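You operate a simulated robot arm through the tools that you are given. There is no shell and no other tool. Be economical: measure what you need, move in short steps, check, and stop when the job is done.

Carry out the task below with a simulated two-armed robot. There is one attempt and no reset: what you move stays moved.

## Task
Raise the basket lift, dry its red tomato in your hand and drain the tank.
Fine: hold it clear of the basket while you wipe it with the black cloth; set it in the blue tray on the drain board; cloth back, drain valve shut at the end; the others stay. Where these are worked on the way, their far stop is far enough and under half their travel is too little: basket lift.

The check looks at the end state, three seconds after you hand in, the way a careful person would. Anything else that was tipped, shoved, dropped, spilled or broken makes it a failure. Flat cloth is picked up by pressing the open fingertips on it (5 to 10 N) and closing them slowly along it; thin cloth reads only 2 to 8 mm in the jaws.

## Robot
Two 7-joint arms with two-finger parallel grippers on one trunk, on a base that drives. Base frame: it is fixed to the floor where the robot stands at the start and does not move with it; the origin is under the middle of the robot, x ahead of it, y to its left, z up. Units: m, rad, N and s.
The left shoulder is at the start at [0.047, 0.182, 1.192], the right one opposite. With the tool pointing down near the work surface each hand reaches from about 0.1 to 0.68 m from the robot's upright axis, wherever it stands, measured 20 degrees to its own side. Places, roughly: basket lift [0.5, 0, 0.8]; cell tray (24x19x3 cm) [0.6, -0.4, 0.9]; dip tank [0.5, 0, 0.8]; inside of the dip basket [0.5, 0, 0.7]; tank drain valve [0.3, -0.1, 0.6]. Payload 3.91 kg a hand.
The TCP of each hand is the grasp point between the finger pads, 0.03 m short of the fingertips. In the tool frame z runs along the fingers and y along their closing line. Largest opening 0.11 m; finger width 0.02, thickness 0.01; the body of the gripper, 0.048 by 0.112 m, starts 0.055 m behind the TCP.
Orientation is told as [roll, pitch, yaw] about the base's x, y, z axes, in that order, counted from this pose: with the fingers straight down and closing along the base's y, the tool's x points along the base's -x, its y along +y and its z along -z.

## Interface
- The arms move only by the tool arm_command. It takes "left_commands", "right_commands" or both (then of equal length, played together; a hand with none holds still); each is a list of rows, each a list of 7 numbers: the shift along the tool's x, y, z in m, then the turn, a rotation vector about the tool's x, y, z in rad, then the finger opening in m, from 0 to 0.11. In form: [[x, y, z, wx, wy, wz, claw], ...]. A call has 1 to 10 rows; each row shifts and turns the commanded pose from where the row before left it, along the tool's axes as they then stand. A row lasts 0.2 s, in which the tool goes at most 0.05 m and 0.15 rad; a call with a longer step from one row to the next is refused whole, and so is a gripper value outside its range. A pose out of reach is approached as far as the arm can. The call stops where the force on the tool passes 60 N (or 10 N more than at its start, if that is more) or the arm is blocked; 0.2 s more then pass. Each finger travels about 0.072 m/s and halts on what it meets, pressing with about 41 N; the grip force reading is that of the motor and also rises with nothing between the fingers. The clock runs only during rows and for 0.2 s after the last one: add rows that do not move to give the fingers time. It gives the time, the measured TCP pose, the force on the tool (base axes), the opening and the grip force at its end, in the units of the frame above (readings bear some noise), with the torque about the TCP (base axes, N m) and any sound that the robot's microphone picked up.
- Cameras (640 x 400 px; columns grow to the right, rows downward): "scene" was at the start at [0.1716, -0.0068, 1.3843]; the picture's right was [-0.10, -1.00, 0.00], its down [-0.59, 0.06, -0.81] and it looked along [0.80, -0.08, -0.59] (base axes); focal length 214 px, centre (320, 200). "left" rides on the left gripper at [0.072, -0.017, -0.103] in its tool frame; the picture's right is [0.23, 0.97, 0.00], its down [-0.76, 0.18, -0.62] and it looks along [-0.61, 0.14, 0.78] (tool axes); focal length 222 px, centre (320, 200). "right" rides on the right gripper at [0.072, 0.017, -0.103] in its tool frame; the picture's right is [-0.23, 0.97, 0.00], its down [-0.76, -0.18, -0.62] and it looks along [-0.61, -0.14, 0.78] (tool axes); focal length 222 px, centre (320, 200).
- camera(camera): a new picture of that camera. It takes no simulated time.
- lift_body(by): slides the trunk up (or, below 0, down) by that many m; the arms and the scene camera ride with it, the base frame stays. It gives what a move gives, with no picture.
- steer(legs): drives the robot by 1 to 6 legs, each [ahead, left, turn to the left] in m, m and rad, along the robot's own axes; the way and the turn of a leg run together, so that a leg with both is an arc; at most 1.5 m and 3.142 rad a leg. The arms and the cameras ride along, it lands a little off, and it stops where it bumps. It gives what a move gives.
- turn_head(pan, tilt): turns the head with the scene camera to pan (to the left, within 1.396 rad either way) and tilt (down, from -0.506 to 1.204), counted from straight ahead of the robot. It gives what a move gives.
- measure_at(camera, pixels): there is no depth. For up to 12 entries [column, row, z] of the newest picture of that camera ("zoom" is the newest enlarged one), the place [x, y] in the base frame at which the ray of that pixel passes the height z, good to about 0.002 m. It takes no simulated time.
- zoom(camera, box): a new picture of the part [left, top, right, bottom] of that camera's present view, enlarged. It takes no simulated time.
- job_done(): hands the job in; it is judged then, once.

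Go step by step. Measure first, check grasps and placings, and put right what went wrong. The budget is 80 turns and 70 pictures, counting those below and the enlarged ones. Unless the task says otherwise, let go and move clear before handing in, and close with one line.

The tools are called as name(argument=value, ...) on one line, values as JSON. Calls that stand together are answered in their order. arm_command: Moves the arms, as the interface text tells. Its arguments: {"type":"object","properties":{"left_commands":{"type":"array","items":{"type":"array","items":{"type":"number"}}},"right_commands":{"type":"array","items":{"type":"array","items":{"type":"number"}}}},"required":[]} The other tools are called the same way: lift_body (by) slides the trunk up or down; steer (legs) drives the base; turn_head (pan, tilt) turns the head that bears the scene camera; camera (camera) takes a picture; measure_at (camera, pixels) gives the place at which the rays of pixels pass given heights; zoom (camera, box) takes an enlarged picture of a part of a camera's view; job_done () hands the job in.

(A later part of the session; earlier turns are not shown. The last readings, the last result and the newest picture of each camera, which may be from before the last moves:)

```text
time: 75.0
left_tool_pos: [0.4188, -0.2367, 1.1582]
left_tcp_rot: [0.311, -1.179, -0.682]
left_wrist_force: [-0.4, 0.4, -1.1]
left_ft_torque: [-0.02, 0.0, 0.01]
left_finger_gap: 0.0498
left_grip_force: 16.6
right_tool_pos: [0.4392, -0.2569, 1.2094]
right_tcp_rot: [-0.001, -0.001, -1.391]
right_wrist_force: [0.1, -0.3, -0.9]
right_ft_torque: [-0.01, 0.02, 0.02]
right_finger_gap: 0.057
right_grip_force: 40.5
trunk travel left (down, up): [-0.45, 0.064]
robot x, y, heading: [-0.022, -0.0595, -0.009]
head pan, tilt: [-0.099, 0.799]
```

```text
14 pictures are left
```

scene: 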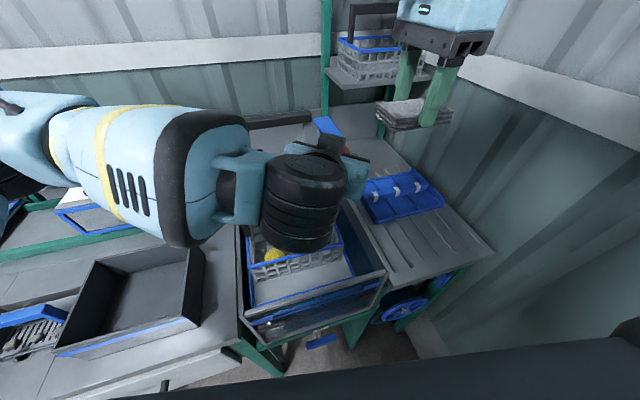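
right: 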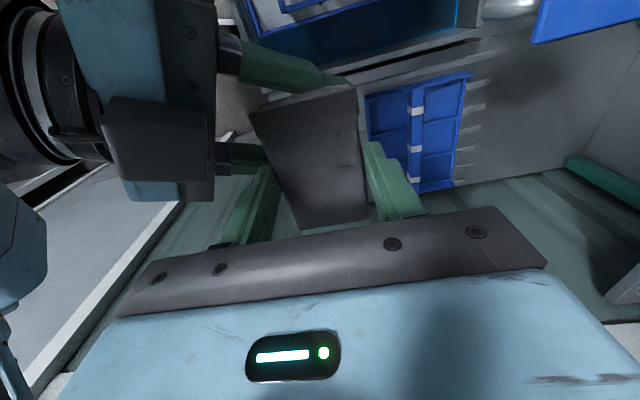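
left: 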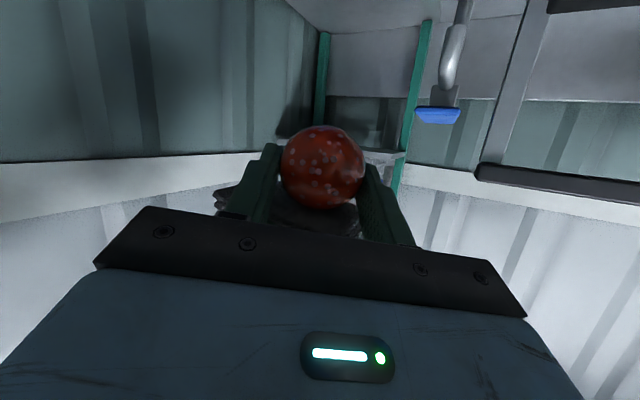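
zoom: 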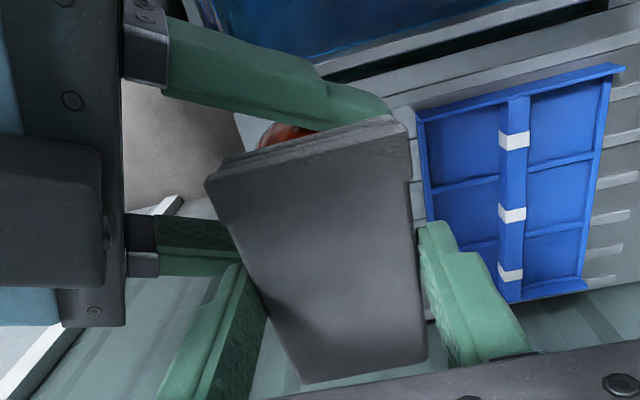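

The pad has pivoted a little in the grip, its inner end up. I'll come down a few more mm to touch again, more gently this time.

arm_command(right_commands=[[0.0, 0, 0.003, 0, 0, 0, 0.038], [0, 0, 0.003, 0, 0, 0, 0.038], [0, 0, 0, 0, 0, 0, 0.038]])

```text
time: 75.8
left_tool_pos: [0.4202, -0.2369, 1.1587]
left_tcp_rot: [0.312, -1.176, -0.678]
left_wrist_force: [0.7, 1.4, -14.0]
left_ft_torque: [0.03, 0.09, 0.02]
left_finger_gap: 0.0506
left_grip_force: 16.2
right_tool_pos: [0.438, -0.2579, 1.2051]
right_tcp_rot: [0.002, 0.0, -1.39]
right_wrist_force: [0.2, -1.5, 11.1]
right_ft_torque: [0.2, 0.12, 0.01]
right_finger_gap: 0.0568
right_grip_force: 40.7
trunk travel left (down, up): [-0.45, 0.064]
robot x, y, heading: [-0.0208, -0.0586, -0.007]
head pan, tilt: [-0.099, 0.799]
```

Contact is back on the tomato at 11–14 N with little torque. I'll rub along the level direction.

arm_command(right_commands=[[0, -0.014, -0.0004, 0, 0, 0, 0.038], [0, 0.016, 0, 0, 0, 0, 0.038], [0, -0.016, 0, 0, 0, 0, 0.038], [0, 0.016, 0, 0, 0, 0, 0.038], [0, -0.016, 0, 0, 0, 0, 0.038], [0, 0.016, 0, 0, 0, 0, 0.038], [0, -0.016, 0, 0, 0, 0, 0.038], [0, 0.016, 0, 0, 0, 0, 0.038], [0, -0.016, 0, 0, 0, 0, 0.038], [0, 0.016, 0, 0, 0, 0, 0.038]])

arm_command(right_commands=[[0, -0.016, 0, 0, 0, 0, 0.038], [0, 0.016, 0, 0, 0, 0, 0.038], [-0.004, -0.016, 0, 0, 0, 0, 0.038], [0, 0.016, 0, 0, 0, 0, 0.038], [0.004, -0.016, 0, 0, 0, 0, 0.038], [0, 0.016, 0, 0, 0, 0, 0.038], [0, -0.016, 0, 0, 0, 0, 0.038], [0, 0.016, 0, 0, 0, 0, 0.038], [0, -0.008, 0, 0, 0, 0, 0.038], [0, 0, 0, 0, 0, 0, 0.038]])

arm_command(right_commands=[[0, 0, -0.03, 0, 0, 0, 0.038], [-0.02, 0, -0.03, 0, 0, 0, 0.038], [-0.045, 0.0, 0, 0, 0, 0, 0.038], [-0.045, 0, 0, 0, 0, 0, 0.038], [0, 0, 0, 0, 0, 0, 0.038]])

camera(camera="right")

```text
time: 78.0
left_tool_pos: [0.4219, -0.236, 1.1588]
left_tcp_rot: [0.306, -1.179, -0.674]
left_wrist_force: [3.1, 0.5, -5.6]
left_ft_torque: [0.0, 0.05, -0.02]
left_finger_gap: 0.05
left_grip_force: 16.6
right_tool_pos: [0.4412, -0.2578, 1.2047]
right_tcp_rot: [-0.003, -0.001, -1.389]
right_wrist_force: [-3.0, -0.7, 3.9]
right_ft_torque: [0.06, 0.16, 0.06]
right_finger_gap: 0.0568
right_grip_force: 41.2
trunk travel left (down, up): [-0.45, 0.064]
robot x, y, heading: [-0.0247, -0.0595, -0.013]
head pan, tilt: [-0.099, 0.799]
```

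```text
time: 80.2
left_tool_pos: [0.4199, -0.2364, 1.1591]
left_tcp_rot: [0.31, -1.178, -0.681]
left_wrist_force: [-3.5, -0.3, -8.3]
left_ft_torque: [-0.02, 0.04, 0.01]
left_finger_gap: 0.05
left_grip_force: 16.0
right_tool_pos: [0.4321, -0.2583, 1.2036]
right_tcp_rot: [0.003, 0.0, -1.391]
right_wrist_force: [3.5, -0.4, 8.0]
right_ft_torque: [0.14, -0.06, -0.06]
right_finger_gap: 0.0566
right_grip_force: 40.8
trunk travel left (down, up): [-0.45, 0.064]
robot x, y, heading: [-0.0189, -0.061, -0.005]
head pan, tilt: [-0.099, 0.799]
```

```text
time: 81.4
left_tool_pos: [0.4195, -0.2354, 1.1598]
left_tcp_rot: [0.31, -1.179, -0.678]
left_wrist_force: [-0.6, 0.0, -1.6]
left_ft_torque: [0.02, 0.0, 0.0]
left_finger_gap: 0.0502
left_grip_force: 15.8
right_tool_pos: [0.452, -0.3688, 1.2652]
right_tcp_rot: [-0.001, 0.0, -1.391]
right_wrist_force: [0.7, 0.2, -0.3]
right_ft_torque: [-0.02, -0.01, 0.01]
right_finger_gap: 0.057
right_grip_force: 41.5
trunk travel left (down, up): [-0.45, 0.064]
robot x, y, heading: [-0.0247, -0.0564, -0.005]
head pan, tilt: [-0.099, 0.799]
```

```text
13 pictures are left
```

right: 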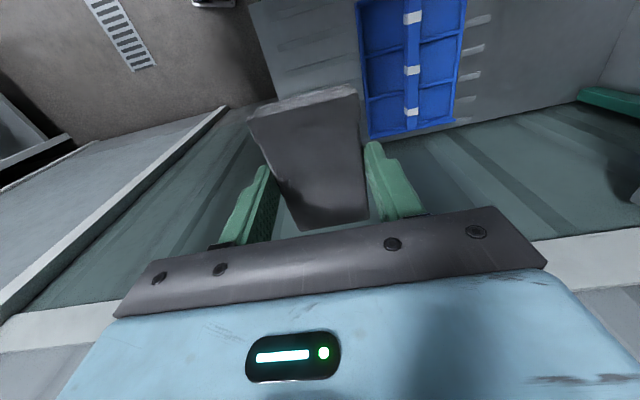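

Wiping is done. Now I'll return the pad to its old place (0.4535,−0.399): move over and go down to near contact.

arm_command(right_commands=[[-0.03, -0.004, 0, 0, 0, 0, 0.038], [0, 0, 0.045, 0, 0, 0, 0.038], [0, 0, 0.045, 0, 0, 0, 0.038], [0, 0, 0.045, 0, 0, 0, 0.038], [0, 0, 0.045, 0, 0, 0, 0.038], [0, 0, 0.045, 0, 0, 0, 0.038], [0, 0, 0.045, 0, 0, 0, 0.038], [0, 0, 0.045, 0, 0, 0, 0.038], [0, 0, 0.025, 0, 0, 0, 0.038], [0, 0, 0, 0, 0, 0, 0.038]])

arm_command(right_commands=[[0, 0, 0.007, 0, 0, 0, 0.038], [0, 0, 0.004, 0, 0, 0, 0.038], [0, 0, 0.003, 0, 0, 0, 0.038], [0, 0, 0, 0, 0, 0, 0.038]])

```text
time: 83.6
left_tool_pos: [0.4197, -0.2358, 1.1594]
left_tcp_rot: [0.311, -1.181, -0.68]
left_wrist_force: [-0.4, -0.7, -0.2]
left_ft_torque: [0.03, 0.04, 0.01]
left_finger_gap: 0.0502
left_grip_force: 16.1
right_tool_pos: [0.4519, -0.4, 0.9236]
right_tcp_rot: [0.0, -0.001, -1.391]
right_wrist_force: [0.6, 0.3, 0.1]
right_ft_torque: [-0.01, -0.01, 0.0]
right_finger_gap: 0.0567
right_grip_force: 40.8
trunk travel left (down, up): [-0.45, 0.064]
robot x, y, heading: [-0.0217, -0.0623, -0.011]
head pan, tilt: [-0.099, 0.799]
```

```text
time: 84.6
left_tool_pos: [0.4198, -0.2362, 1.1592]
left_tcp_rot: [0.312, -1.18, -0.679]
left_wrist_force: [0.7, -0.2, -0.9]
left_ft_torque: [-0.01, 0.01, 0.04]
left_finger_gap: 0.05
left_grip_force: 16.1
right_tool_pos: [0.4522, -0.3993, 0.9109]
right_tcp_rot: [-0.001, 0.0, -1.39]
right_wrist_force: [0.0, -0.2, -1.0]
right_ft_torque: [-0.03, 0.01, 0.01]
right_finger_gap: 0.0568
right_grip_force: 40.4
trunk travel left (down, up): [-0.45, 0.064]
robot x, y, heading: [-0.0217, -0.0553, -0.012]
head pan, tilt: [-0.099, 0.799]
```

arm_command(right_commands=[[0, 0, 0.003, 0, 0, 0, 0.038], [0, 0, 0.003, 0, 0, 0, 0.038], [0, 0, 0.003, 0, 0, 0, 0.038], [0, 0, 0, 0, 0, 0, 0.038]])

```text
time: 85.6
left_tool_pos: [0.4201, -0.2362, 1.1589]
left_tcp_rot: [0.311, -1.18, -0.68]
left_wrist_force: [-1.2, -0.3, -0.3]
left_ft_torque: [0.0, -0.01, 0.01]
left_finger_gap: 0.0501
left_grip_force: 15.8
right_tool_pos: [0.4525, -0.3978, 0.9015]
right_tcp_rot: [0.002, 0.0, -1.39]
right_wrist_force: [0.1, -0.3, 1.2]
right_ft_torque: [-0.1, -0.1, 0.0]
right_finger_gap: 0.0563
right_grip_force: 41.3
trunk travel left (down, up): [-0.45, 0.064]
robot x, y, heading: [-0.0188, -0.057, -0.008]
head pan, tilt: [-0.099, 0.799]
```

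Light contact at the original height. I'll open, rise and look.

arm_command(right_commands=[[0, 0, 0, 0, 0, 0, 0.065], [0, 0, 0, 0, 0, 0, 0.08], [0, 0, 0, 0, 0, 0, 0.08], [0, 0, -0.03, 0, 0, 0, 0.08], [0, 0, -0.04, 0, 0, 0, 0.08], [0, 0, -0.04, 0, 0, 0, 0.08], [0, 0, -0.04, 0, 0, 0, 0.08], [0, 0, -0.04, 0, 0, 0, 0.08], [0, 0, 0, 0, 0, 0, 0.08]])

camera(camera="right")

```text
time: 87.6
left_tool_pos: [0.42, -0.2363, 1.1594]
left_tcp_rot: [0.31, -1.179, -0.68]
left_wrist_force: [0.9, -0.5, -0.8]
left_ft_torque: [-0.01, 0.0, -0.01]
left_finger_gap: 0.0498
left_grip_force: 16.0
right_tool_pos: [0.4541, -0.4, 1.0916]
right_tcp_rot: [-0.001, 0.001, -1.392]
right_wrist_force: [0.8, -0.1, -0.3]
right_ft_torque: [-0.03, 0.05, 0.0]
right_finger_gap: 0.0797
right_grip_force: 0.0
trunk travel left (down, up): [-0.45, 0.064]
robot x, y, heading: [-0.0182, -0.0608, -0.009]
head pan, tilt: [-0.099, 0.799]
```

```text
12 pictures are left
```

right: 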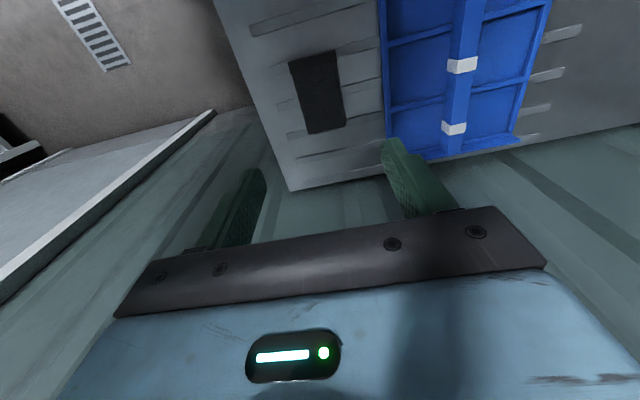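

The cloth lies flat in its old spot. Next I'll measure the tray cells, clear the right hand back, and untilt the left hand somewhat for placing.

measure_at(camera="right", pixels=[[418, 15, 0.875], [418, 70, 0.875], [423, 125, 0.875], [386, 138, 0.89], [378, 5, 0.89], [515, 140, 0.89], [458, 70, 0.89], [390, 35, 0.88], [398, 102, 0.88]])

arm_command(left_commands=[[0, 0, 0, 0, 0.12, 0, 0.04], [0, 0, 0, 0, 0.12, 0, 0.04], [0, 0, 0, 0, 0.12, 0, 0.04], [0, 0, 0, 0, 0.12, 0, 0.04], [0, 0, 0, 0.09, -0.018, 0.11, 0.04], [0, 0, 0, 0.09, -0.018, 0.11, 0.04], [0, 0, 0, 0, 0, 0, 0.04]], right_commands=[[0, -0.038, -0.025, 0, 0, 0, 0.08], [0, -0.038, -0.025, 0, 0, 0, 0.08], [0, -0.038, -0.025, 0, 0, 0, 0.08], [0, -0.038, -0.025, 0, 0, 0, 0.08], [0, 0, 0, 0, 0, 0, 0.08], [0, 0, 0, 0, 0, 0, 0.08], [0, 0, 0, 0, 0, 0, 0.08]])

```text
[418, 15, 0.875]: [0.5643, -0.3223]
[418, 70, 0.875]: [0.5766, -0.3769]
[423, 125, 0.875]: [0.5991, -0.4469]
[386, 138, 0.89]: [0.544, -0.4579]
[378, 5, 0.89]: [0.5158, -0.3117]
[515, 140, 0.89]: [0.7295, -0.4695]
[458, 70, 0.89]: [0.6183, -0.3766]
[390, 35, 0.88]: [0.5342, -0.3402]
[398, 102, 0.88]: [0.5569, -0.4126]
```

```text
time: 89.2
left_tool_pos: [0.4249, -0.2205, 1.1614]
left_tcp_rot: [0.151, -0.715, -0.779]
left_wrist_force: [-0.4, 0.1, 0.1]
left_ft_torque: [0.01, 0.01, -0.01]
left_finger_gap: 0.0501
left_grip_force: 15.9
right_tool_pos: [0.3068, -0.4135, 1.194]
right_tcp_rot: [-0.006, -0.013, -1.391]
right_wrist_force: [-0.2, 0.2, 0.8]
right_ft_torque: [0.03, -0.02, 0.02]
right_finger_gap: 0.0799
right_grip_force: 0.1
trunk travel left (down, up): [-0.45, 0.064]
robot x, y, heading: [-0.0226, -0.0617, -0.006]
head pan, tilt: [-0.099, 0.799]
```

The target is the tray's near-left cell, centre about (0.562,−0.302). I'll move the left hand there at z≈1.02.

arm_command(left_commands=[[-0.0042, 0.0012, 0.0352, 0, 0, 0, 0.04], [-0.0042, 0.0012, 0.0352, 0, 0, 0, 0.04], [-0.0042, 0.0012, 0.0352, 0, 0, 0, 0.04], [-0.0042, 0.0012, 0.0352, 0, 0, 0, 0.04], [-0.0042, 0.0012, 0.0352, 0, 0, 0, 0.04], [-0.0042, 0.0012, 0.0352, 0, 0, 0, 0.04], [0, 0, 0, 0, 0, 0, 0.04]])

camera(camera="left")

```text
time: 91.0
left_tool_pos: [0.6034, -0.252, 1.0236]
left_tcp_rot: [0.147, -0.721, -0.69]
left_wrist_force: [0.3, -0.4, -0.4]
left_ft_torque: [0.02, -0.03, 0.01]
left_finger_gap: 0.0499
left_grip_force: 16.0
left hand out of reach, approached as far as the arm can: row 6
right_tool_pos: [0.3054, -0.4128, 1.1936]
right_tcp_rot: [-0.004, -0.016, -1.387]
right_wrist_force: [0.0, 0.3, 0.6]
right_ft_torque: [-0.01, -0.02, 0.01]
right_finger_gap: 0.0802
right_grip_force: 0.1
trunk travel left (down, up): [-0.45, 0.064]
robot x, y, heading: [-0.022, -0.0542, -0.003]
head pan, tilt: [-0.099, 0.799]
stopped in row 7 (left hand): the arm was blocked; the commanded pose is now the measured one
```

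```text
11 pictures are left
```

left: 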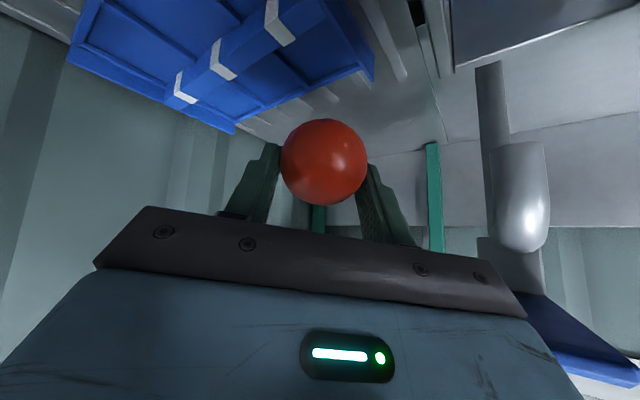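

The tomato now looks clean and dry, with the dots gone. But the arm strayed to (0.603,−0.252) at its joint limits, so I'll retreat, tuck the right hand in, and turn the base to the right for better reach.

arm_command(left_commands=[[0, 0, -0.0375, 0, 0, 0, 0.04], [0, 0, -0.0375, 0, 0, 0, 0.04], [0, 0, -0.0375, 0, 0, 0, 0.04], [0, 0, -0.0375, 0, 0, 0, 0.04], [0, 0, 0, 0, 0, 0, 0.04]], right_commands=[[0.035, -0.009, 0, 0, 0, 0, 0.08], [0.035, -0.009, 0, 0, 0, 0, 0.08], [0.035, -0.009, 0, 0, 0, 0, 0.08], [0, 0, 0, 0, 0, 0, 0.08], [0, 0, 0, 0, 0, 0, 0.08]])

steer(legs=[[-0.05, 0, -0.4]])

camera(camera="scene")

```text
time: 92.2
left_tool_pos: [0.509, -0.2203, 1.1359]
left_tcp_rot: [0.161, -0.715, -0.703]
left_wrist_force: [0.6, 0.4, -0.5]
left_ft_torque: [-0.03, 0.0, -0.02]
left_finger_gap: 0.0496
left_grip_force: 15.9
right_tool_pos: [0.2591, -0.3318, 1.1897]
right_tcp_rot: [-0.002, -0.001, -1.389]
right_wrist_force: [-0.4, 0.0, -0.2]
right_ft_torque: [0.0, 0.0, 0.01]
right_finger_gap: 0.08
right_grip_force: 0.1
trunk travel left (down, up): [-0.45, 0.064]
robot x, y, heading: [-0.0171, -0.0612, -0.011]
head pan, tilt: [-0.099, 0.799]
```

```text
time: 93.8
left_tool_pos: [0.3483, -0.4081, 1.137]
left_tcp_rot: [0.161, -0.715, -1.117]
left_wrist_force: [0.5, 0.1, -1.0]
left_ft_torque: [0.01, 0.0, 0.01]
left_finger_gap: 0.0501
left_grip_force: 15.9
right_tool_pos: [0.0741, -0.4096, 1.1894]
right_tcp_rot: [-0.001, -0.002, -1.801]
right_wrist_force: [-1.0, 0.3, 0.4]
right_ft_torque: [0.02, 0.0, -0.04]
right_finger_gap: 0.0799
right_grip_force: 0.0
trunk travel left (down, up): [-0.45, 0.064]
robot x, y, heading: [-0.0703, -0.0484, -0.42]
head pan, tilt: [-0.099, 0.799]
```

```text
10 pictures are left
```

scene: 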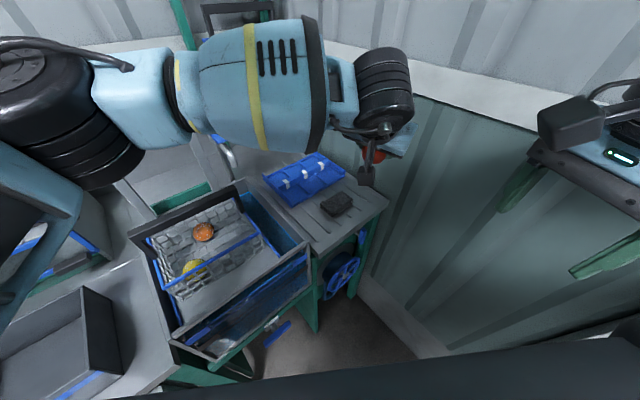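

The base turned cleanly. I'll drive in about 7 cm along the new heading with a little left, then measure the tray again from here.

steer(legs=[[0.07, 0.03, 0]])

zoom(camera="scene", box=[230, 130, 430, 280])

```text
time: 94.9
left_tool_pos: [0.4197, -0.4122, 1.1366]
left_tcp_rot: [0.163, -0.714, -1.118]
left_wrist_force: [0.5, -0.4, -1.2]
left_ft_torque: [0.01, 0.03, -0.05]
left_finger_gap: 0.0499
left_grip_force: 16.3
right_tool_pos: [0.1464, -0.4105, 1.19]
right_tcp_rot: [0.001, -0.002, -1.804]
right_wrist_force: [0.8, -0.3, 0.1]
right_ft_torque: [-0.01, 0.0, 0.02]
right_finger_gap: 0.08
right_grip_force: 0.1
trunk travel left (down, up): [-0.45, 0.064]
robot x, y, heading: [-0.0035, -0.0434, -0.421]
head pan, tilt: [-0.099, 0.799]
```

```text
2.67 times, centred on (330, 205) of scene
```

zoom: 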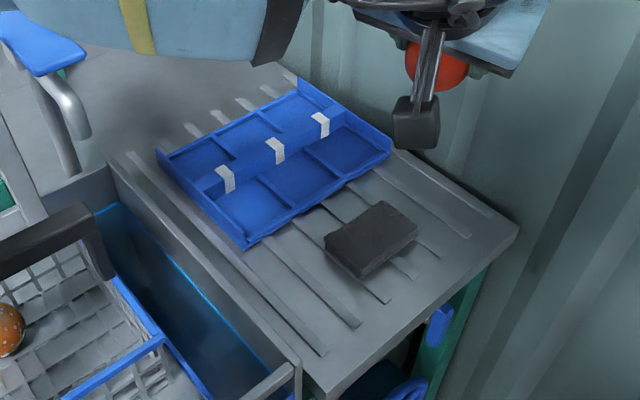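

measure_at(camera="zoom", pixels=[[250, 212, 0.872], [303, 184, 0.872], [350, 155, 0.872], [248, 243, 0.89], [390, 150, 0.89], [222, 195, 0.89], [258, 178, 0.88], [296, 210, 0.88], [340, 182, 0.88], [372, 238, 0.885]])

```text
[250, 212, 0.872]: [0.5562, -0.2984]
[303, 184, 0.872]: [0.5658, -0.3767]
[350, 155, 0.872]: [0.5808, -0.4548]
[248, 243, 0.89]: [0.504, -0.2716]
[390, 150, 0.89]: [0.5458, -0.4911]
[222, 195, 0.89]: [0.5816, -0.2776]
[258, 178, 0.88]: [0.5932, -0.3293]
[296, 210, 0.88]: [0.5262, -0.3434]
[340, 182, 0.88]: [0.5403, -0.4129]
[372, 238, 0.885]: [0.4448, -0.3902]
```

The middle near cell is centred at (0.566,−0.374), and my closing line at yaw −0.78 lies along its diagonal, which leaves room for the fingers. I'll rotate and move over it at z≈1.0.

arm_command(left_commands=[[0, 0, 0, -0.0743, 0.0127, -0.0847, 0.04], [0, 0, 0, -0.0743, 0.0127, -0.0847, 0.04], [0, 0, 0, -0.0743, 0.0127, -0.0847, 0.04], [0.0053, 0.0175, 0.0287, 0, 0, 0, 0.04], [0.0053, 0.0175, 0.0287, 0, 0, 0, 0.04], [0.0053, 0.0175, 0.0287, 0, 0, 0, 0.04], [0.0053, 0.0175, 0.0287, 0, 0, 0, 0.04], [0.0053, 0.0175, 0.0287, 0, 0, 0, 0.04], [0.0053, 0.0175, 0.0287, 0, 0, 0, 0.04], [0, 0, 0, 0, 0, 0, 0.04]])

```text
time: 97.1
left_tool_pos: [0.5667, -0.3722, 1.0002]
left_tcp_rot: [0.163, -0.72, -0.779]
left_wrist_force: [-0.6, 0.6, -1.0]
left_ft_torque: [0.0, -0.01, 0.02]
left_finger_gap: 0.0499
left_grip_force: 16.0
right_tool_pos: [0.1443, -0.4113, 1.1896]
right_tcp_rot: [0.002, -0.002, -1.804]
right_wrist_force: [0.3, 0.4, -0.2]
right_ft_torque: [0.0, -0.01, 0.0]
right_finger_gap: 0.0797
right_grip_force: 0.0
trunk travel left (down, up): [-0.45, 0.064]
robot x, y, heading: [-0.0005, -0.0469, -0.419]
head pan, tilt: [-0.099, 0.799]
```

Exactly over the cell. I'll lower straight down in steps.

arm_command(left_commands=[[0.0164, -0.0028, 0.0187, 0, 0, 0, 0.04], [0.0164, -0.0028, 0.0187, 0, 0, 0, 0.04], [0.0164, -0.0028, 0.0187, 0, 0, 0, 0.04], [0, 0, 0, 0, 0, 0, 0.04]])

zoom(camera="scene", box=[250, 120, 410, 240])

```text
time: 98.1
left_tool_pos: [0.5681, -0.3722, 0.9254]
left_tcp_rot: [0.16, -0.719, -0.779]
left_wrist_force: [0.7, -0.4, -0.5]
left_ft_torque: [-0.03, 0.01, 0.02]
left_finger_gap: 0.05
left_grip_force: 16.4
right_tool_pos: [0.1463, -0.4113, 1.189]
right_tcp_rot: [-0.001, -0.002, -1.805]
right_wrist_force: [-0.5, 0.4, -0.9]
right_ft_torque: [0.01, -0.01, -0.04]
right_finger_gap: 0.0801
right_grip_force: 0.0
trunk travel left (down, up): [-0.45, 0.064]
robot x, y, heading: [0.0004, -0.0457, -0.42]
head pan, tilt: [-0.099, 0.799]
```

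```text
3.33 times, centred on (330, 180) of scene
```

zoom: 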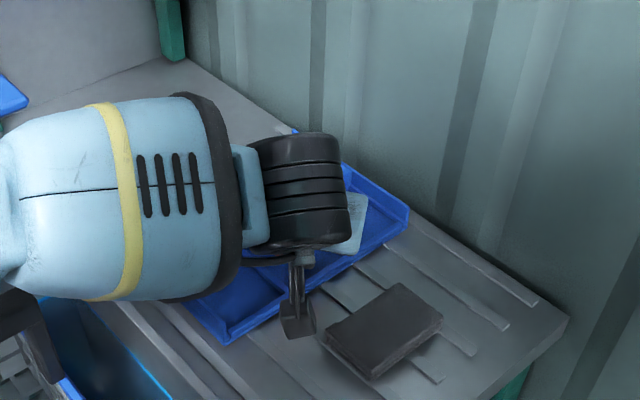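

arm_command(left_commands=[[0.0053, -0.0009, 0.006, 0, 0, 0, 0.04], [0.0053, -0.0009, 0.006, 0, 0, 0, 0.04], [0.0026, -0.0005, 0.003, 0, 0, 0, 0.04], [0, 0, 0, 0, 0, 0, 0.04]])

```text
time: 99.1
left_tool_pos: [0.5672, -0.3734, 0.9084]
left_tcp_rot: [0.163, -0.722, -0.778]
left_wrist_force: [0.4, -1.1, 6.5]
left_ft_torque: [-0.03, -0.02, -0.03]
left_finger_gap: 0.0499
left_grip_force: 15.6
right_tool_pos: [0.1454, -0.411, 1.1901]
right_tcp_rot: [0.001, -0.002, -1.805]
right_wrist_force: [-0.2, -0.1, -0.5]
right_ft_torque: [0.04, 0.02, 0.02]
right_finger_gap: 0.0798
right_grip_force: 0.0
trunk travel left (down, up): [-0.45, 0.064]
robot x, y, heading: [0.0011, -0.0484, -0.422]
head pan, tilt: [-0.099, 0.799]
```

Contact at 6.5 N with no torque: the tomato is on the cell floor. I'll open slowly and withdraw along the fingers.

arm_command(left_commands=[[0, 0, 0, 0, 0, 0, 0.052], [0, 0, 0, 0, 0, 0, 0.06], [0, 0, 0, 0, 0, 0, 0.066], [0, 0, -0.01, 0, 0, 0, 0.066], [0, 0, -0.02, 0, 0, 0, 0.066], [0, 0, -0.03, 0, 0, 0, 0.066], [0, 0, -0.045, 0, 0, 0, 0.066], [0, 0, -0.045, 0, 0, 0, 0.066], [0, 0, -0.045, 0, 0, 0, 0.066], [0, 0, 0, 0, 0, 0, 0.066]])

camera(camera="left")

```text
time: 101.3
left_tool_pos: [0.456, -0.307, 1.0517]
left_tcp_rot: [0.161, -0.718, -0.775]
left_wrist_force: [0.0, 0.1, -0.4]
left_ft_torque: [0.0, -0.01, 0.0]
left_finger_gap: 0.0658
left_grip_force: 0.1
right_tool_pos: [0.145, -0.412, 1.1902]
right_tcp_rot: [-0.001, -0.001, -1.805]
right_wrist_force: [-0.4, -0.5, 0.1]
right_ft_torque: [0.0, 0.03, 0.0]
right_finger_gap: 0.0802
right_grip_force: 0.0
trunk travel left (down, up): [-0.45, 0.064]
robot x, y, heading: [-0.0027, -0.044, -0.418]
head pan, tilt: [-0.099, 0.799]
```

```text
7 pictures are left
```

left: 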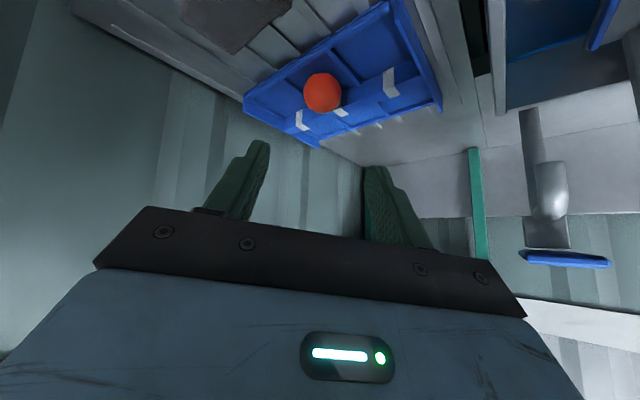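

The tomato rests in the tray's middle cell at (322,93). Next the drain: I'll back off, lower the trunk, and point the left gripper horizontally at the valve with its jaws closing vertically.

steer(legs=[[-0.33, 0, 0.1]])

lift_body(by=-0.4)

arm_command(left_commands=[[0, 0, 0, 0, -0.142, 0, 0.066], [0, 0, 0, 0, -0.142, 0, 0.066], [0, 0, 0, 0, -0.142, 0, 0.066], [0, 0, 0, 0, -0.142, 0, 0.066], [0, 0, 0, 0, -0.142, 0, 0.066], [0, 0, 0, 0, -0.142, 0, 0.066], [0, 0, 0, -0.144, 0, 0, 0.066], [0, 0, 0, -0.144, 0, 0, 0.066], [0, 0, 0, -0.144, 0, 0, 0.066], [0, 0, 0, -0.144, 0, 0, 0.066]])

arm_command(left_commands=[[0, 0, 0, -0.144, 0, 0, 0.066], [0, 0, 0, -0.144, 0, 0, 0.066], [0, 0, 0, 0, 0, 0, 0.066]])

camera(camera="scene")

```text
time: 103.5
left_tool_pos: [0.169, -0.1431, 1.0519]
left_tcp_rot: [0.161, -0.721, -0.691]
left_wrist_force: [-0.2, 0.8, -0.2]
left_ft_torque: [0.03, 0.02, 0.0]
left_finger_gap: 0.066
left_grip_force: 0.2
right_tool_pos: [-0.1309, -0.2754, 1.1899]
right_tcp_rot: [0.0, -0.001, -1.716]
right_wrist_force: [0.0, -0.1, -0.6]
right_ft_torque: [0.03, -0.01, 0.0]
right_finger_gap: 0.0799
right_grip_force: 0.0
trunk travel left (down, up): [-0.45, 0.064]
robot x, y, heading: [-0.3108, 0.077, -0.332]
head pan, tilt: [-0.099, 0.799]
```

```text
time: 106.8
left_tool_pos: [0.1829, -0.141, 0.7426]
left_tcp_rot: [0.27, -0.891, -0.746]
left_wrist_force: [-0.6, -1.0, 0.0]
left_ft_torque: [0.0, 0.01, 0.0]
left_finger_gap: 0.0662
left_grip_force: 0.2
right_tool_pos: [-0.1124, -0.2829, 0.7854]
right_tcp_rot: [-0.075, 0.017, -1.71]
right_wrist_force: [-0.2, 1.1, 0.0]
right_ft_torque: [0.02, 0.03, 0.01]
right_finger_gap: 0.0799
right_grip_force: 0.1
trunk travel left (down, up): [-0.069, 0.445]
robot x, y, heading: [-0.3095, 0.074, -0.321]
head pan, tilt: [-0.099, 0.799]
stopped: the arm was blocked; the commanded pose is now the measured one
```

```text
time: 108.8
left_tool_pos: [0.2566, -0.1042, 0.7492]
left_tcp_rot: [-3.136, -1.392, -3.124]
left_wrist_force: [0.3, -0.3, 0.3]
left_ft_torque: [0.02, 0.0, 0.0]
left_finger_gap: 0.0659
left_grip_force: 0.1
left hand out of reach, approached as far as the arm can: row 9, 10
right_tool_pos: [-0.1038, -0.2818, 0.786]
right_tcp_rot: [-0.086, 0.015, -1.71]
right_wrist_force: [-0.5, 0.3, -0.8]
right_ft_torque: [0.0, -0.02, 0.02]
right_finger_gap: 0.08
right_grip_force: 0.1
trunk travel left (down, up): [-0.069, 0.445]
robot x, y, heading: [-0.3143, 0.0741, -0.329]
head pan, tilt: [-0.099, 0.799]
stopped in row 10 (left hand): the arm was blocked; the commanded pose is now the measured one
```

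```text
time: 109.3
left_tool_pos: [0.2789, -0.0877, 0.7581]
left_tcp_rot: [-2.638, -1.416, 2.88]
left_wrist_force: [-26.0, -6.0, 12.3]
left_ft_torque: [-0.45, -0.46, -1.08]
left_finger_gap: 0.0664
left_grip_force: 0.3
left hand out of reach, approached as far as the arm can: row 1, 2
right_tool_pos: [-0.1071, -0.2822, 0.7854]
right_tcp_rot: [-0.085, 0.014, -1.715]
right_wrist_force: [0.5, 0.4, 0.0]
right_ft_torque: [-0.01, -0.03, 0.05]
right_finger_gap: 0.0799
right_grip_force: 0.0
trunk travel left (down, up): [-0.069, 0.445]
robot x, y, heading: [-0.309, 0.072, -0.333]
head pan, tilt: [-0.099, 0.799]
stopped in row 2 (left hand): the force on the tool passed its limit at 103 N (the readings are from after the stop); the commanded pose is now the measured one
```

```text
6 pictures are left
```

scene: 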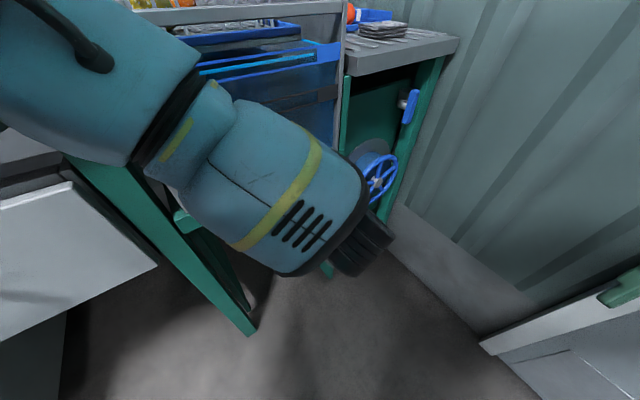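

The gripper now points along the valve axis, but the forearm touched the tank stand. I'll back off and shift right, lower the trunk the rest, bring the hand to valve height short of the lever, roll the jaws vertical, and look.

steer(legs=[[-0.15, -0.1, 0]])

lift_body(by=-0.06)

arm_command(left_commands=[[0.033, 0.009, 0.016, 0, 0, 0, 0.06], [0.033, 0.009, 0.016, 0, 0, 0, 0.06], [0.033, 0.009, 0.016, 0, 0.135, 0, 0.06], [0, 0, 0, 0, 0, -0.15, 0.06], [0, 0, 0, 0, 0, -0.15, 0.06], [0, 0, 0, 0, 0, -0.15, 0.06], [0, 0, 0, 0, 0, -0.15, 0.06], [0, 0, 0, 0, 0, -0.15, 0.06], [0, 0, 0, 0, 0, -0.15, 0.06], [0, 0, 0, 0, 0, 0, 0.06]])

camera(camera="left")

```text
time: 110.8
left_tool_pos: [0.1071, -0.1278, 0.7552]
left_tcp_rot: [-2.652, -1.42, 2.903]
left_wrist_force: [-1.0, 0.5, -0.3]
left_ft_torque: [-0.02, 0.03, -0.02]
left_finger_gap: 0.0662
left_grip_force: 0.1
right_tool_pos: [-0.2783, -0.3263, 0.7856]
right_tcp_rot: [-0.085, 0.016, -1.712]
right_wrist_force: [0.0, -0.4, -0.2]
right_ft_torque: [0.02, -0.04, -0.02]
right_finger_gap: 0.0798
right_grip_force: 0.1
trunk travel left (down, up): [-0.069, 0.445]
robot x, y, heading: [-0.485, 0.0319, -0.324]
head pan, tilt: [-0.099, 0.799]
```

```text
time: 111.8
left_tool_pos: [0.1179, -0.1306, 0.6971]
left_tcp_rot: [-2.656, -1.441, 2.907]
left_wrist_force: [0.3, 0.3, 0.3]
left_ft_torque: [-0.02, -0.02, -0.01]
left_finger_gap: 0.0659
left_grip_force: 0.0
right_tool_pos: [-0.2681, -0.3289, 0.7334]
right_tcp_rot: [-0.104, 0.02, -1.713]
right_wrist_force: [0.3, 0.0, 0.5]
right_ft_torque: [-0.02, 0.01, -0.02]
right_finger_gap: 0.0799
right_grip_force: 0.0
trunk travel left (down, up): [-0.009, 0.505]
robot x, y, heading: [-0.4874, 0.0316, -0.322]
head pan, tilt: [-0.099, 0.799]
```

```text
time: 114.0
left_tool_pos: [0.1693, -0.0955, 0.6021]
left_tcp_rot: [-1.548, -0.607, 1.803]
left_wrist_force: [0.3, 0.0, 0.4]
left_ft_torque: [0.01, 0.02, -0.01]
left_finger_gap: 0.0601
left_grip_force: 0.0
right_tool_pos: [-0.2678, -0.3293, 0.7334]
right_tcp_rot: [-0.106, 0.018, -1.714]
right_wrist_force: [-0.3, -0.2, 0.3]
right_ft_torque: [0.04, 0.01, 0.01]
right_finger_gap: 0.0801
right_grip_force: 0.1
trunk travel left (down, up): [-0.009, 0.505]
robot x, y, heading: [-0.4893, 0.0314, -0.323]
head pan, tilt: [-0.099, 0.799]
```

```text
5 pictures are left
```

left: 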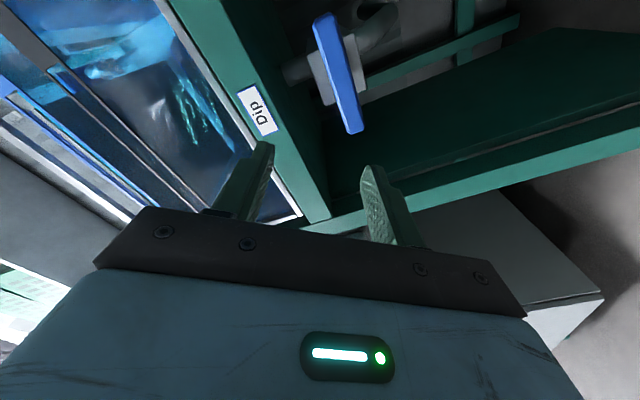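

The lever is clear at (338,72); triangulating against the earlier view puts it at about (0.298,−0.09,0.571). I'll finish the roll, move onto it, grip, and try a first small turn.

arm_command(left_commands=[[0, 0, 0, 0, 0, -0.15, 0.055], [0, 0, 0, 0, 0, -0.15, 0.055], [0, 0, 0, 0, 0, -0.15, 0.055], [0, 0, 0, 0, 0, -0.15, 0.055], [0.026, 0.029, 0, 0, 0, 0, 0.055], [0, 0, 0.037, 0, 0, 0, 0.055], [0, 0, 0.037, 0, 0, 0, 0.055], [0, 0, 0.037, 0, 0, 0, 0.055], [0, 0, 0, 0, 0, 0, 0.055]])

arm_command(left_commands=[[0, 0, 0, 0, 0, 0, 0.03], [0, 0, 0, 0, 0, 0, 0.01], [0, 0, 0, 0, 0, 0, 0.0], [0, 0, 0, 0, 0, 0, 0.0]])

arm_command(left_commands=[[0, 0, 0, 0, 0, 0.1, 0.0], [0, 0, 0, 0, 0, 0.1, 0.0], [0, 0, 0, 0, 0, 0.1, 0.0], [0, 0, 0, 0, 0, 0, 0.0]])

camera(camera="left")

```text
time: 116.0
left_tool_pos: [0.2857, -0.0913, 0.5689]
left_tcp_rot: [-1.553, -0.011, 1.816]
left_wrist_force: [-0.3, 0.1, 0.4]
left_ft_torque: [-0.03, -0.01, 0.01]
left_finger_gap: 0.0548
left_grip_force: 0.0
right_tool_pos: [-0.2682, -0.3292, 0.7343]
right_tcp_rot: [-0.106, 0.019, -1.712]
right_wrist_force: [-0.2, 1.4, 0.6]
right_ft_torque: [0.02, 0.0, 0.04]
right_finger_gap: 0.0801
right_grip_force: 0.0
trunk travel left (down, up): [-0.009, 0.505]
robot x, y, heading: [-0.4873, 0.0338, -0.325]
head pan, tilt: [-0.099, 0.799]
```

```text
time: 117.0
left_tool_pos: [0.2847, -0.0909, 0.5697]
left_tcp_rot: [-1.555, -0.01, 1.816]
left_wrist_force: [3.0, -1.2, 5.1]
left_ft_torque: [0.2, -0.99, 0.11]
left_finger_gap: 0.02
left_grip_force: 44.7
right_tool_pos: [-0.2675, -0.33, 0.7343]
right_tcp_rot: [-0.106, 0.017, -1.713]
right_wrist_force: [-0.3, -0.1, 0.4]
right_ft_torque: [-0.01, -0.01, 0.01]
right_finger_gap: 0.0799
right_grip_force: 0.0
trunk travel left (down, up): [-0.009, 0.505]
robot x, y, heading: [-0.4857, 0.0328, -0.327]
head pan, tilt: [-0.099, 0.799]
```

```text
time: 118.0
left_tool_pos: [0.2856, -0.0904, 0.5693]
left_tcp_rot: [-1.552, -0.312, 1.812]
left_wrist_force: [6.7, 10.0, 2.9]
left_ft_torque: [0.25, -1.07, 0.91]
left_finger_gap: 0.0203
left_grip_force: 44.7
right_tool_pos: [-0.2679, -0.3289, 0.7327]
right_tcp_rot: [-0.103, 0.017, -1.712]
right_wrist_force: [0.1, 0.6, 0.3]
right_ft_torque: [-0.01, 0.01, 0.0]
right_finger_gap: 0.0797
right_grip_force: 0.0
trunk travel left (down, up): [-0.009, 0.505]
robot x, y, heading: [-0.4818, 0.0352, -0.326]
head pan, tilt: [-0.099, 0.799]
```

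```text
4 pictures are left
```

left: 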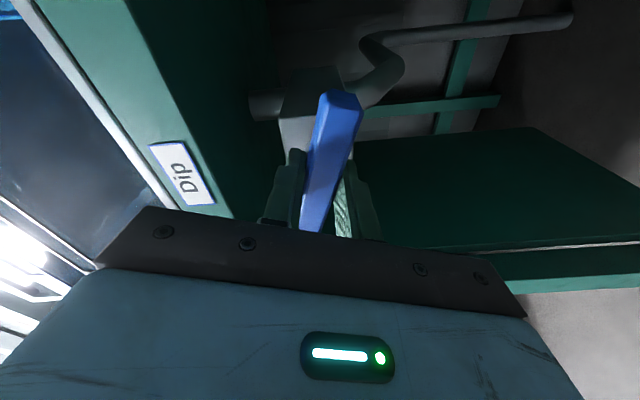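

Gripped (20 mm), and the lever turns along with the hand at low torque. I'll continue to a quarter turn and listen for flow.

arm_command(left_commands=[[0, 0, 0, 0, 0, 0.14, 0.0], [0, 0, 0, 0, 0, 0.14, 0.0], [0, 0, 0, 0, 0, 0.14, 0.0], [0, 0, 0, 0, 0, 0.14, 0.0], [0, 0, 0, 0, 0, 0.14, 0.0], [0, 0, 0, 0, 0, 0.14, 0.0], [0, 0, 0, 0, 0, 0.14, 0.0], [0, 0, 0, 0, 0, 0.14, 0.0], [0, 0, 0, 0, 0, 0.13, 0.0], [0, 0, 0, 0, 0, 0, 0.0]])

arm_command(left_commands=[[0, 0, 0, 0, 0, 0, 0.0], [0, 0, 0, 0, 0, 0, 0.0], [0, 0, 0, 0, 0, 0, 0.0], [0, 0, 0, 0, 0, 0, 0.0], [0, 0, 0, 0, 0, 0, 0.0], [0, 0, 0, 0, 0, 0, 0.0], [0, 0, 0, 0, 0, 0, 0.0], [0, 0, 0, 0, 0, 0, 0.0], [0, 0, 0, 0, 0, 0, 0.0], [0, 0, 0, 0, 0, 0, 0.0]])

camera(camera="scene")

```text
time: 120.2
left_tool_pos: [0.2834, -0.0924, 0.568]
left_tcp_rot: [-0.332, -1.547, 0.579]
left_wrist_force: [0.6, 25.1, -14.1]
left_ft_torque: [0.18, -1.01, -0.65]
left_finger_gap: 0.0212
left_grip_force: 44.7
right_tool_pos: [-0.2681, -0.3271, 0.7321]
right_tcp_rot: [-0.105, 0.017, -1.713]
right_wrist_force: [0.4, 0.4, -0.2]
right_ft_torque: [-0.02, 0.0, -0.03]
right_finger_gap: 0.0798
right_grip_force: 0.1
trunk travel left (down, up): [-0.009, 0.505]
robot x, y, heading: [-0.4853, 0.0334, -0.33]
head pan, tilt: [-0.099, 0.799]
```

```text
time: 122.4
left_tool_pos: [0.283, -0.0924, 0.5679]
left_tcp_rot: [-0.413, -1.547, 0.661]
left_wrist_force: [-4.1, 26.7, -14.7]
left_ft_torque: [0.01, -0.32, -0.56]
left_finger_gap: 0.0209
left_grip_force: 44.7
right_tool_pos: [-0.2668, -0.3282, 0.7346]
right_tcp_rot: [-0.108, 0.016, -1.711]
right_wrist_force: [-0.8, -0.2, -0.2]
right_ft_torque: [0.0, 0.02, 0.0]
right_finger_gap: 0.08
right_grip_force: 0.1
trunk travel left (down, up): [-0.009, 0.505]
robot x, y, heading: [-0.4844, 0.0315, -0.328]
head pan, tilt: [-0.099, 0.799]
```

```text
3 pictures are left
5 turns are left
```

scene: 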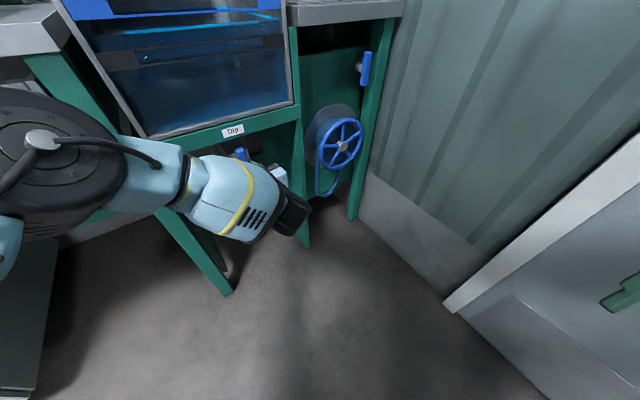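

The lever stands upright at (240,155) and the valve is open. I'll hold it open for a while and compare the water level in the glass.

arm_command(left_commands=[[0, 0, 0, 0, 0, 0, 0.0], [0, 0, 0, 0, 0, 0, 0.0], [0, 0, 0, 0, 0, 0, 0.0], [0, 0, 0, 0, 0, 0, 0.0], [0, 0, 0, 0, 0, 0, 0.0], [0, 0, 0, 0, 0, 0, 0.0], [0, 0, 0, 0, 0, 0, 0.0], [0, 0, 0, 0, 0, 0, 0.0], [0, 0, 0, 0, 0, 0, 0.0], [0, 0, 0, 0, 0, 0, 0.0]])

arm_command(left_commands=[[0, 0, 0, 0, 0, 0, 0.0], [0, 0, 0, 0, 0, 0, 0.0], [0, 0, 0, 0, 0, 0, 0.0], [0, 0, 0, 0, 0, 0, 0.0], [0, 0, 0, 0, 0, 0, 0.0], [0, 0, 0, 0, 0, 0, 0.0], [0, 0, 0, 0, 0, 0, 0.0], [0, 0, 0, 0, 0, 0, 0.0], [0, 0, 0, 0, 0, 0, 0.0], [0, 0, 0, 0, 0, 0, 0.0]])

arm_command(left_commands=[[0, 0, 0, 0, 0, 0, 0.0], [0, 0, 0, 0, 0, 0, 0.0], [0, 0, 0, 0, 0, 0, 0.0], [0, 0, 0, 0, 0, 0, 0.0], [0, 0, 0, 0, 0, 0, 0.0], [0, 0, 0, 0, 0, 0, 0.0], [0, 0, 0, 0, 0, 0, 0.0], [0, 0, 0, 0, 0, 0, 0.0], [0, 0, 0, 0, 0, 0, 0.0], [0, 0, 0, 0, 0, 0, 0.0]])

arm_command(left_commands=[[0, 0, 0, 0, 0, 0, 0.0], [0, 0, 0, 0, 0, 0, 0.0], [0, 0, 0, 0, 0, 0, 0.0], [0, 0, 0, 0, 0, 0, 0.0], [0, 0, 0, 0, 0, 0, 0.0], [0, 0, 0, 0, 0, 0, 0.0], [0, 0, 0, 0, 0, 0, 0.0], [0, 0, 0, 0, 0, 0, 0.0], [0, 0, 0, 0, 0, 0, 0.0], [0, 0, 0, 0, 0, 0, 0.0]])

arm_command(left_commands=[[0, 0, 0, 0, 0, 0, 0.0], [0, 0, 0, 0, 0, 0, 0.0], [0, 0, 0, 0, 0, 0, 0.0], [0, 0, 0, 0, 0, 0, 0.0], [0, 0, 0, 0, 0, 0, 0.0], [0, 0, 0, 0, 0, 0, 0.0], [0, 0, 0, 0, 0, 0, 0.0], [0, 0, 0, 0, 0, 0, 0.0], [0, 0, 0, 0, 0, 0, 0.0], [0, 0, 0, 0, 0, 0, 0.0]])

arm_command(left_commands=[[0, 0, 0, 0, 0, 0, 0.0], [0, 0, 0, 0, 0, 0, 0.0], [0, 0, 0, 0, 0, 0, 0.0], [0, 0, 0, 0, 0, 0, 0.0], [0, 0, 0, 0, 0, 0, 0.0], [0, 0, 0, 0, 0, 0, 0.0], [0, 0, 0, 0, 0, 0, 0.0], [0, 0, 0, 0, 0, 0, 0.0], [0, 0, 0, 0, 0, 0, 0.0], [0, 0, 0, 0, 0, 0, 0.0]])

camera(camera="scene")

```text
time: 124.6
left_tool_pos: [0.2833, -0.0908, 0.5689]
left_tcp_rot: [-0.417, -1.548, 0.669]
left_wrist_force: [-4.0, 27.2, -13.9]
left_ft_torque: [-0.07, 0.11, -0.56]
left_finger_gap: 0.0209
left_grip_force: 45.0
right_tool_pos: [-0.2668, -0.3275, 0.7337]
right_tcp_rot: [-0.106, 0.016, -1.711]
right_wrist_force: [0.3, -0.3, -0.6]
right_ft_torque: [-0.01, -0.03, -0.01]
right_finger_gap: 0.0801
right_grip_force: 0.0
trunk travel left (down, up): [-0.009, 0.505]
robot x, y, heading: [-0.4851, 0.0337, -0.327]
head pan, tilt: [-0.099, 0.799]
```

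```text
time: 126.8
left_tool_pos: [0.2839, -0.0904, 0.5688]
left_tcp_rot: [-0.421, -1.547, 0.673]
left_wrist_force: [-3.8, 26.3, -14.0]
left_ft_torque: [-0.08, 0.12, -0.59]
left_finger_gap: 0.021
left_grip_force: 45.1
right_tool_pos: [-0.2671, -0.3278, 0.7339]
right_tcp_rot: [-0.107, 0.017, -1.713]
right_wrist_force: [0.2, 0.1, 0.2]
right_ft_torque: [-0.01, 0.02, -0.02]
right_finger_gap: 0.0801
right_grip_force: 0.0
trunk travel left (down, up): [-0.009, 0.505]
robot x, y, heading: [-0.482, 0.0327, -0.328]
head pan, tilt: [-0.099, 0.799]
```

```text
time: 129.0
left_tool_pos: [0.2839, -0.0916, 0.5692]
left_tcp_rot: [-0.427, -1.546, 0.675]
left_wrist_force: [-3.2, 26.7, -15.1]
left_ft_torque: [-0.06, 0.17, -0.52]
left_finger_gap: 0.0207
left_grip_force: 44.9
right_tool_pos: [-0.267, -0.3284, 0.7342]
right_tcp_rot: [-0.106, 0.019, -1.713]
right_wrist_force: [0.4, 0.5, -0.3]
right_ft_torque: [-0.01, -0.01, -0.01]
right_finger_gap: 0.0799
right_grip_force: 0.0
trunk travel left (down, up): [-0.009, 0.505]
robot x, y, heading: [-0.4844, 0.0347, -0.327]
head pan, tilt: [-0.099, 0.799]
```

```text
time: 131.2
left_tool_pos: [0.2834, -0.0927, 0.57]
left_tcp_rot: [-0.426, -1.546, 0.676]
left_wrist_force: [-4.1, 26.4, -14.0]
left_ft_torque: [-0.08, 0.2, -0.58]
left_finger_gap: 0.0209
left_grip_force: 45.2
right_tool_pos: [-0.2676, -0.3268, 0.7341]
right_tcp_rot: [-0.107, 0.016, -1.714]
right_wrist_force: [0.1, 0.8, -0.3]
right_ft_torque: [0.01, -0.05, -0.01]
right_finger_gap: 0.0802
right_grip_force: 0.0
trunk travel left (down, up): [-0.009, 0.505]
robot x, y, heading: [-0.4849, 0.0302, -0.326]
head pan, tilt: [-0.099, 0.799]
```

```text
time: 133.4
left_tool_pos: [0.2829, -0.0913, 0.5686]
left_tcp_rot: [-0.43, -1.547, 0.678]
left_wrist_force: [-3.7, 27.9, -14.3]
left_ft_torque: [-0.09, 0.19, -0.55]
left_finger_gap: 0.021
left_grip_force: 45.3
right_tool_pos: [-0.2662, -0.3277, 0.7341]
right_tcp_rot: [-0.105, 0.018, -1.712]
right_wrist_force: [0.4, -0.4, 0.2]
right_ft_torque: [-0.05, 0.01, 0.03]
right_finger_gap: 0.0801
right_grip_force: 0.0
trunk travel left (down, up): [-0.009, 0.505]
robot x, y, heading: [-0.4855, 0.0343, -0.323]
head pan, tilt: [-0.099, 0.799]
```

```text
time: 135.6
left_tool_pos: [0.2834, -0.0921, 0.5694]
left_tcp_rot: [-0.429, -1.547, 0.68]
left_wrist_force: [-3.4, 27.5, -12.8]
left_ft_torque: [-0.1, 0.15, -0.56]
left_finger_gap: 0.0209
left_grip_force: 44.6
right_tool_pos: [-0.2672, -0.3276, 0.7339]
right_tcp_rot: [-0.107, 0.018, -1.713]
right_wrist_force: [0.3, 0.0, -0.9]
right_ft_torque: [-0.03, -0.02, 0.0]
right_finger_gap: 0.0798
right_grip_force: 0.1
trunk travel left (down, up): [-0.009, 0.505]
robot x, y, heading: [-0.4864, 0.0312, -0.326]
head pan, tilt: [-0.099, 0.799]
```

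```text
2 pictures are left
4 turns are left
```

scene: 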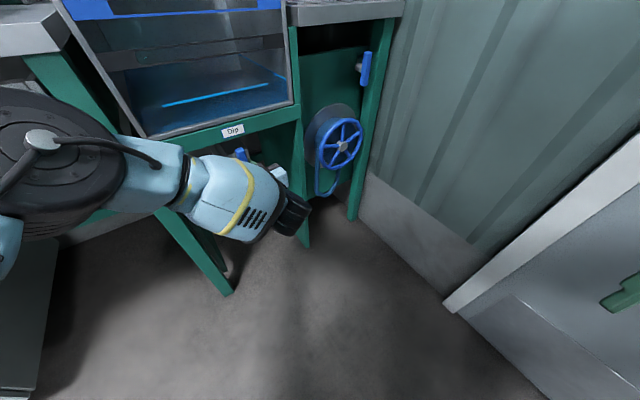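

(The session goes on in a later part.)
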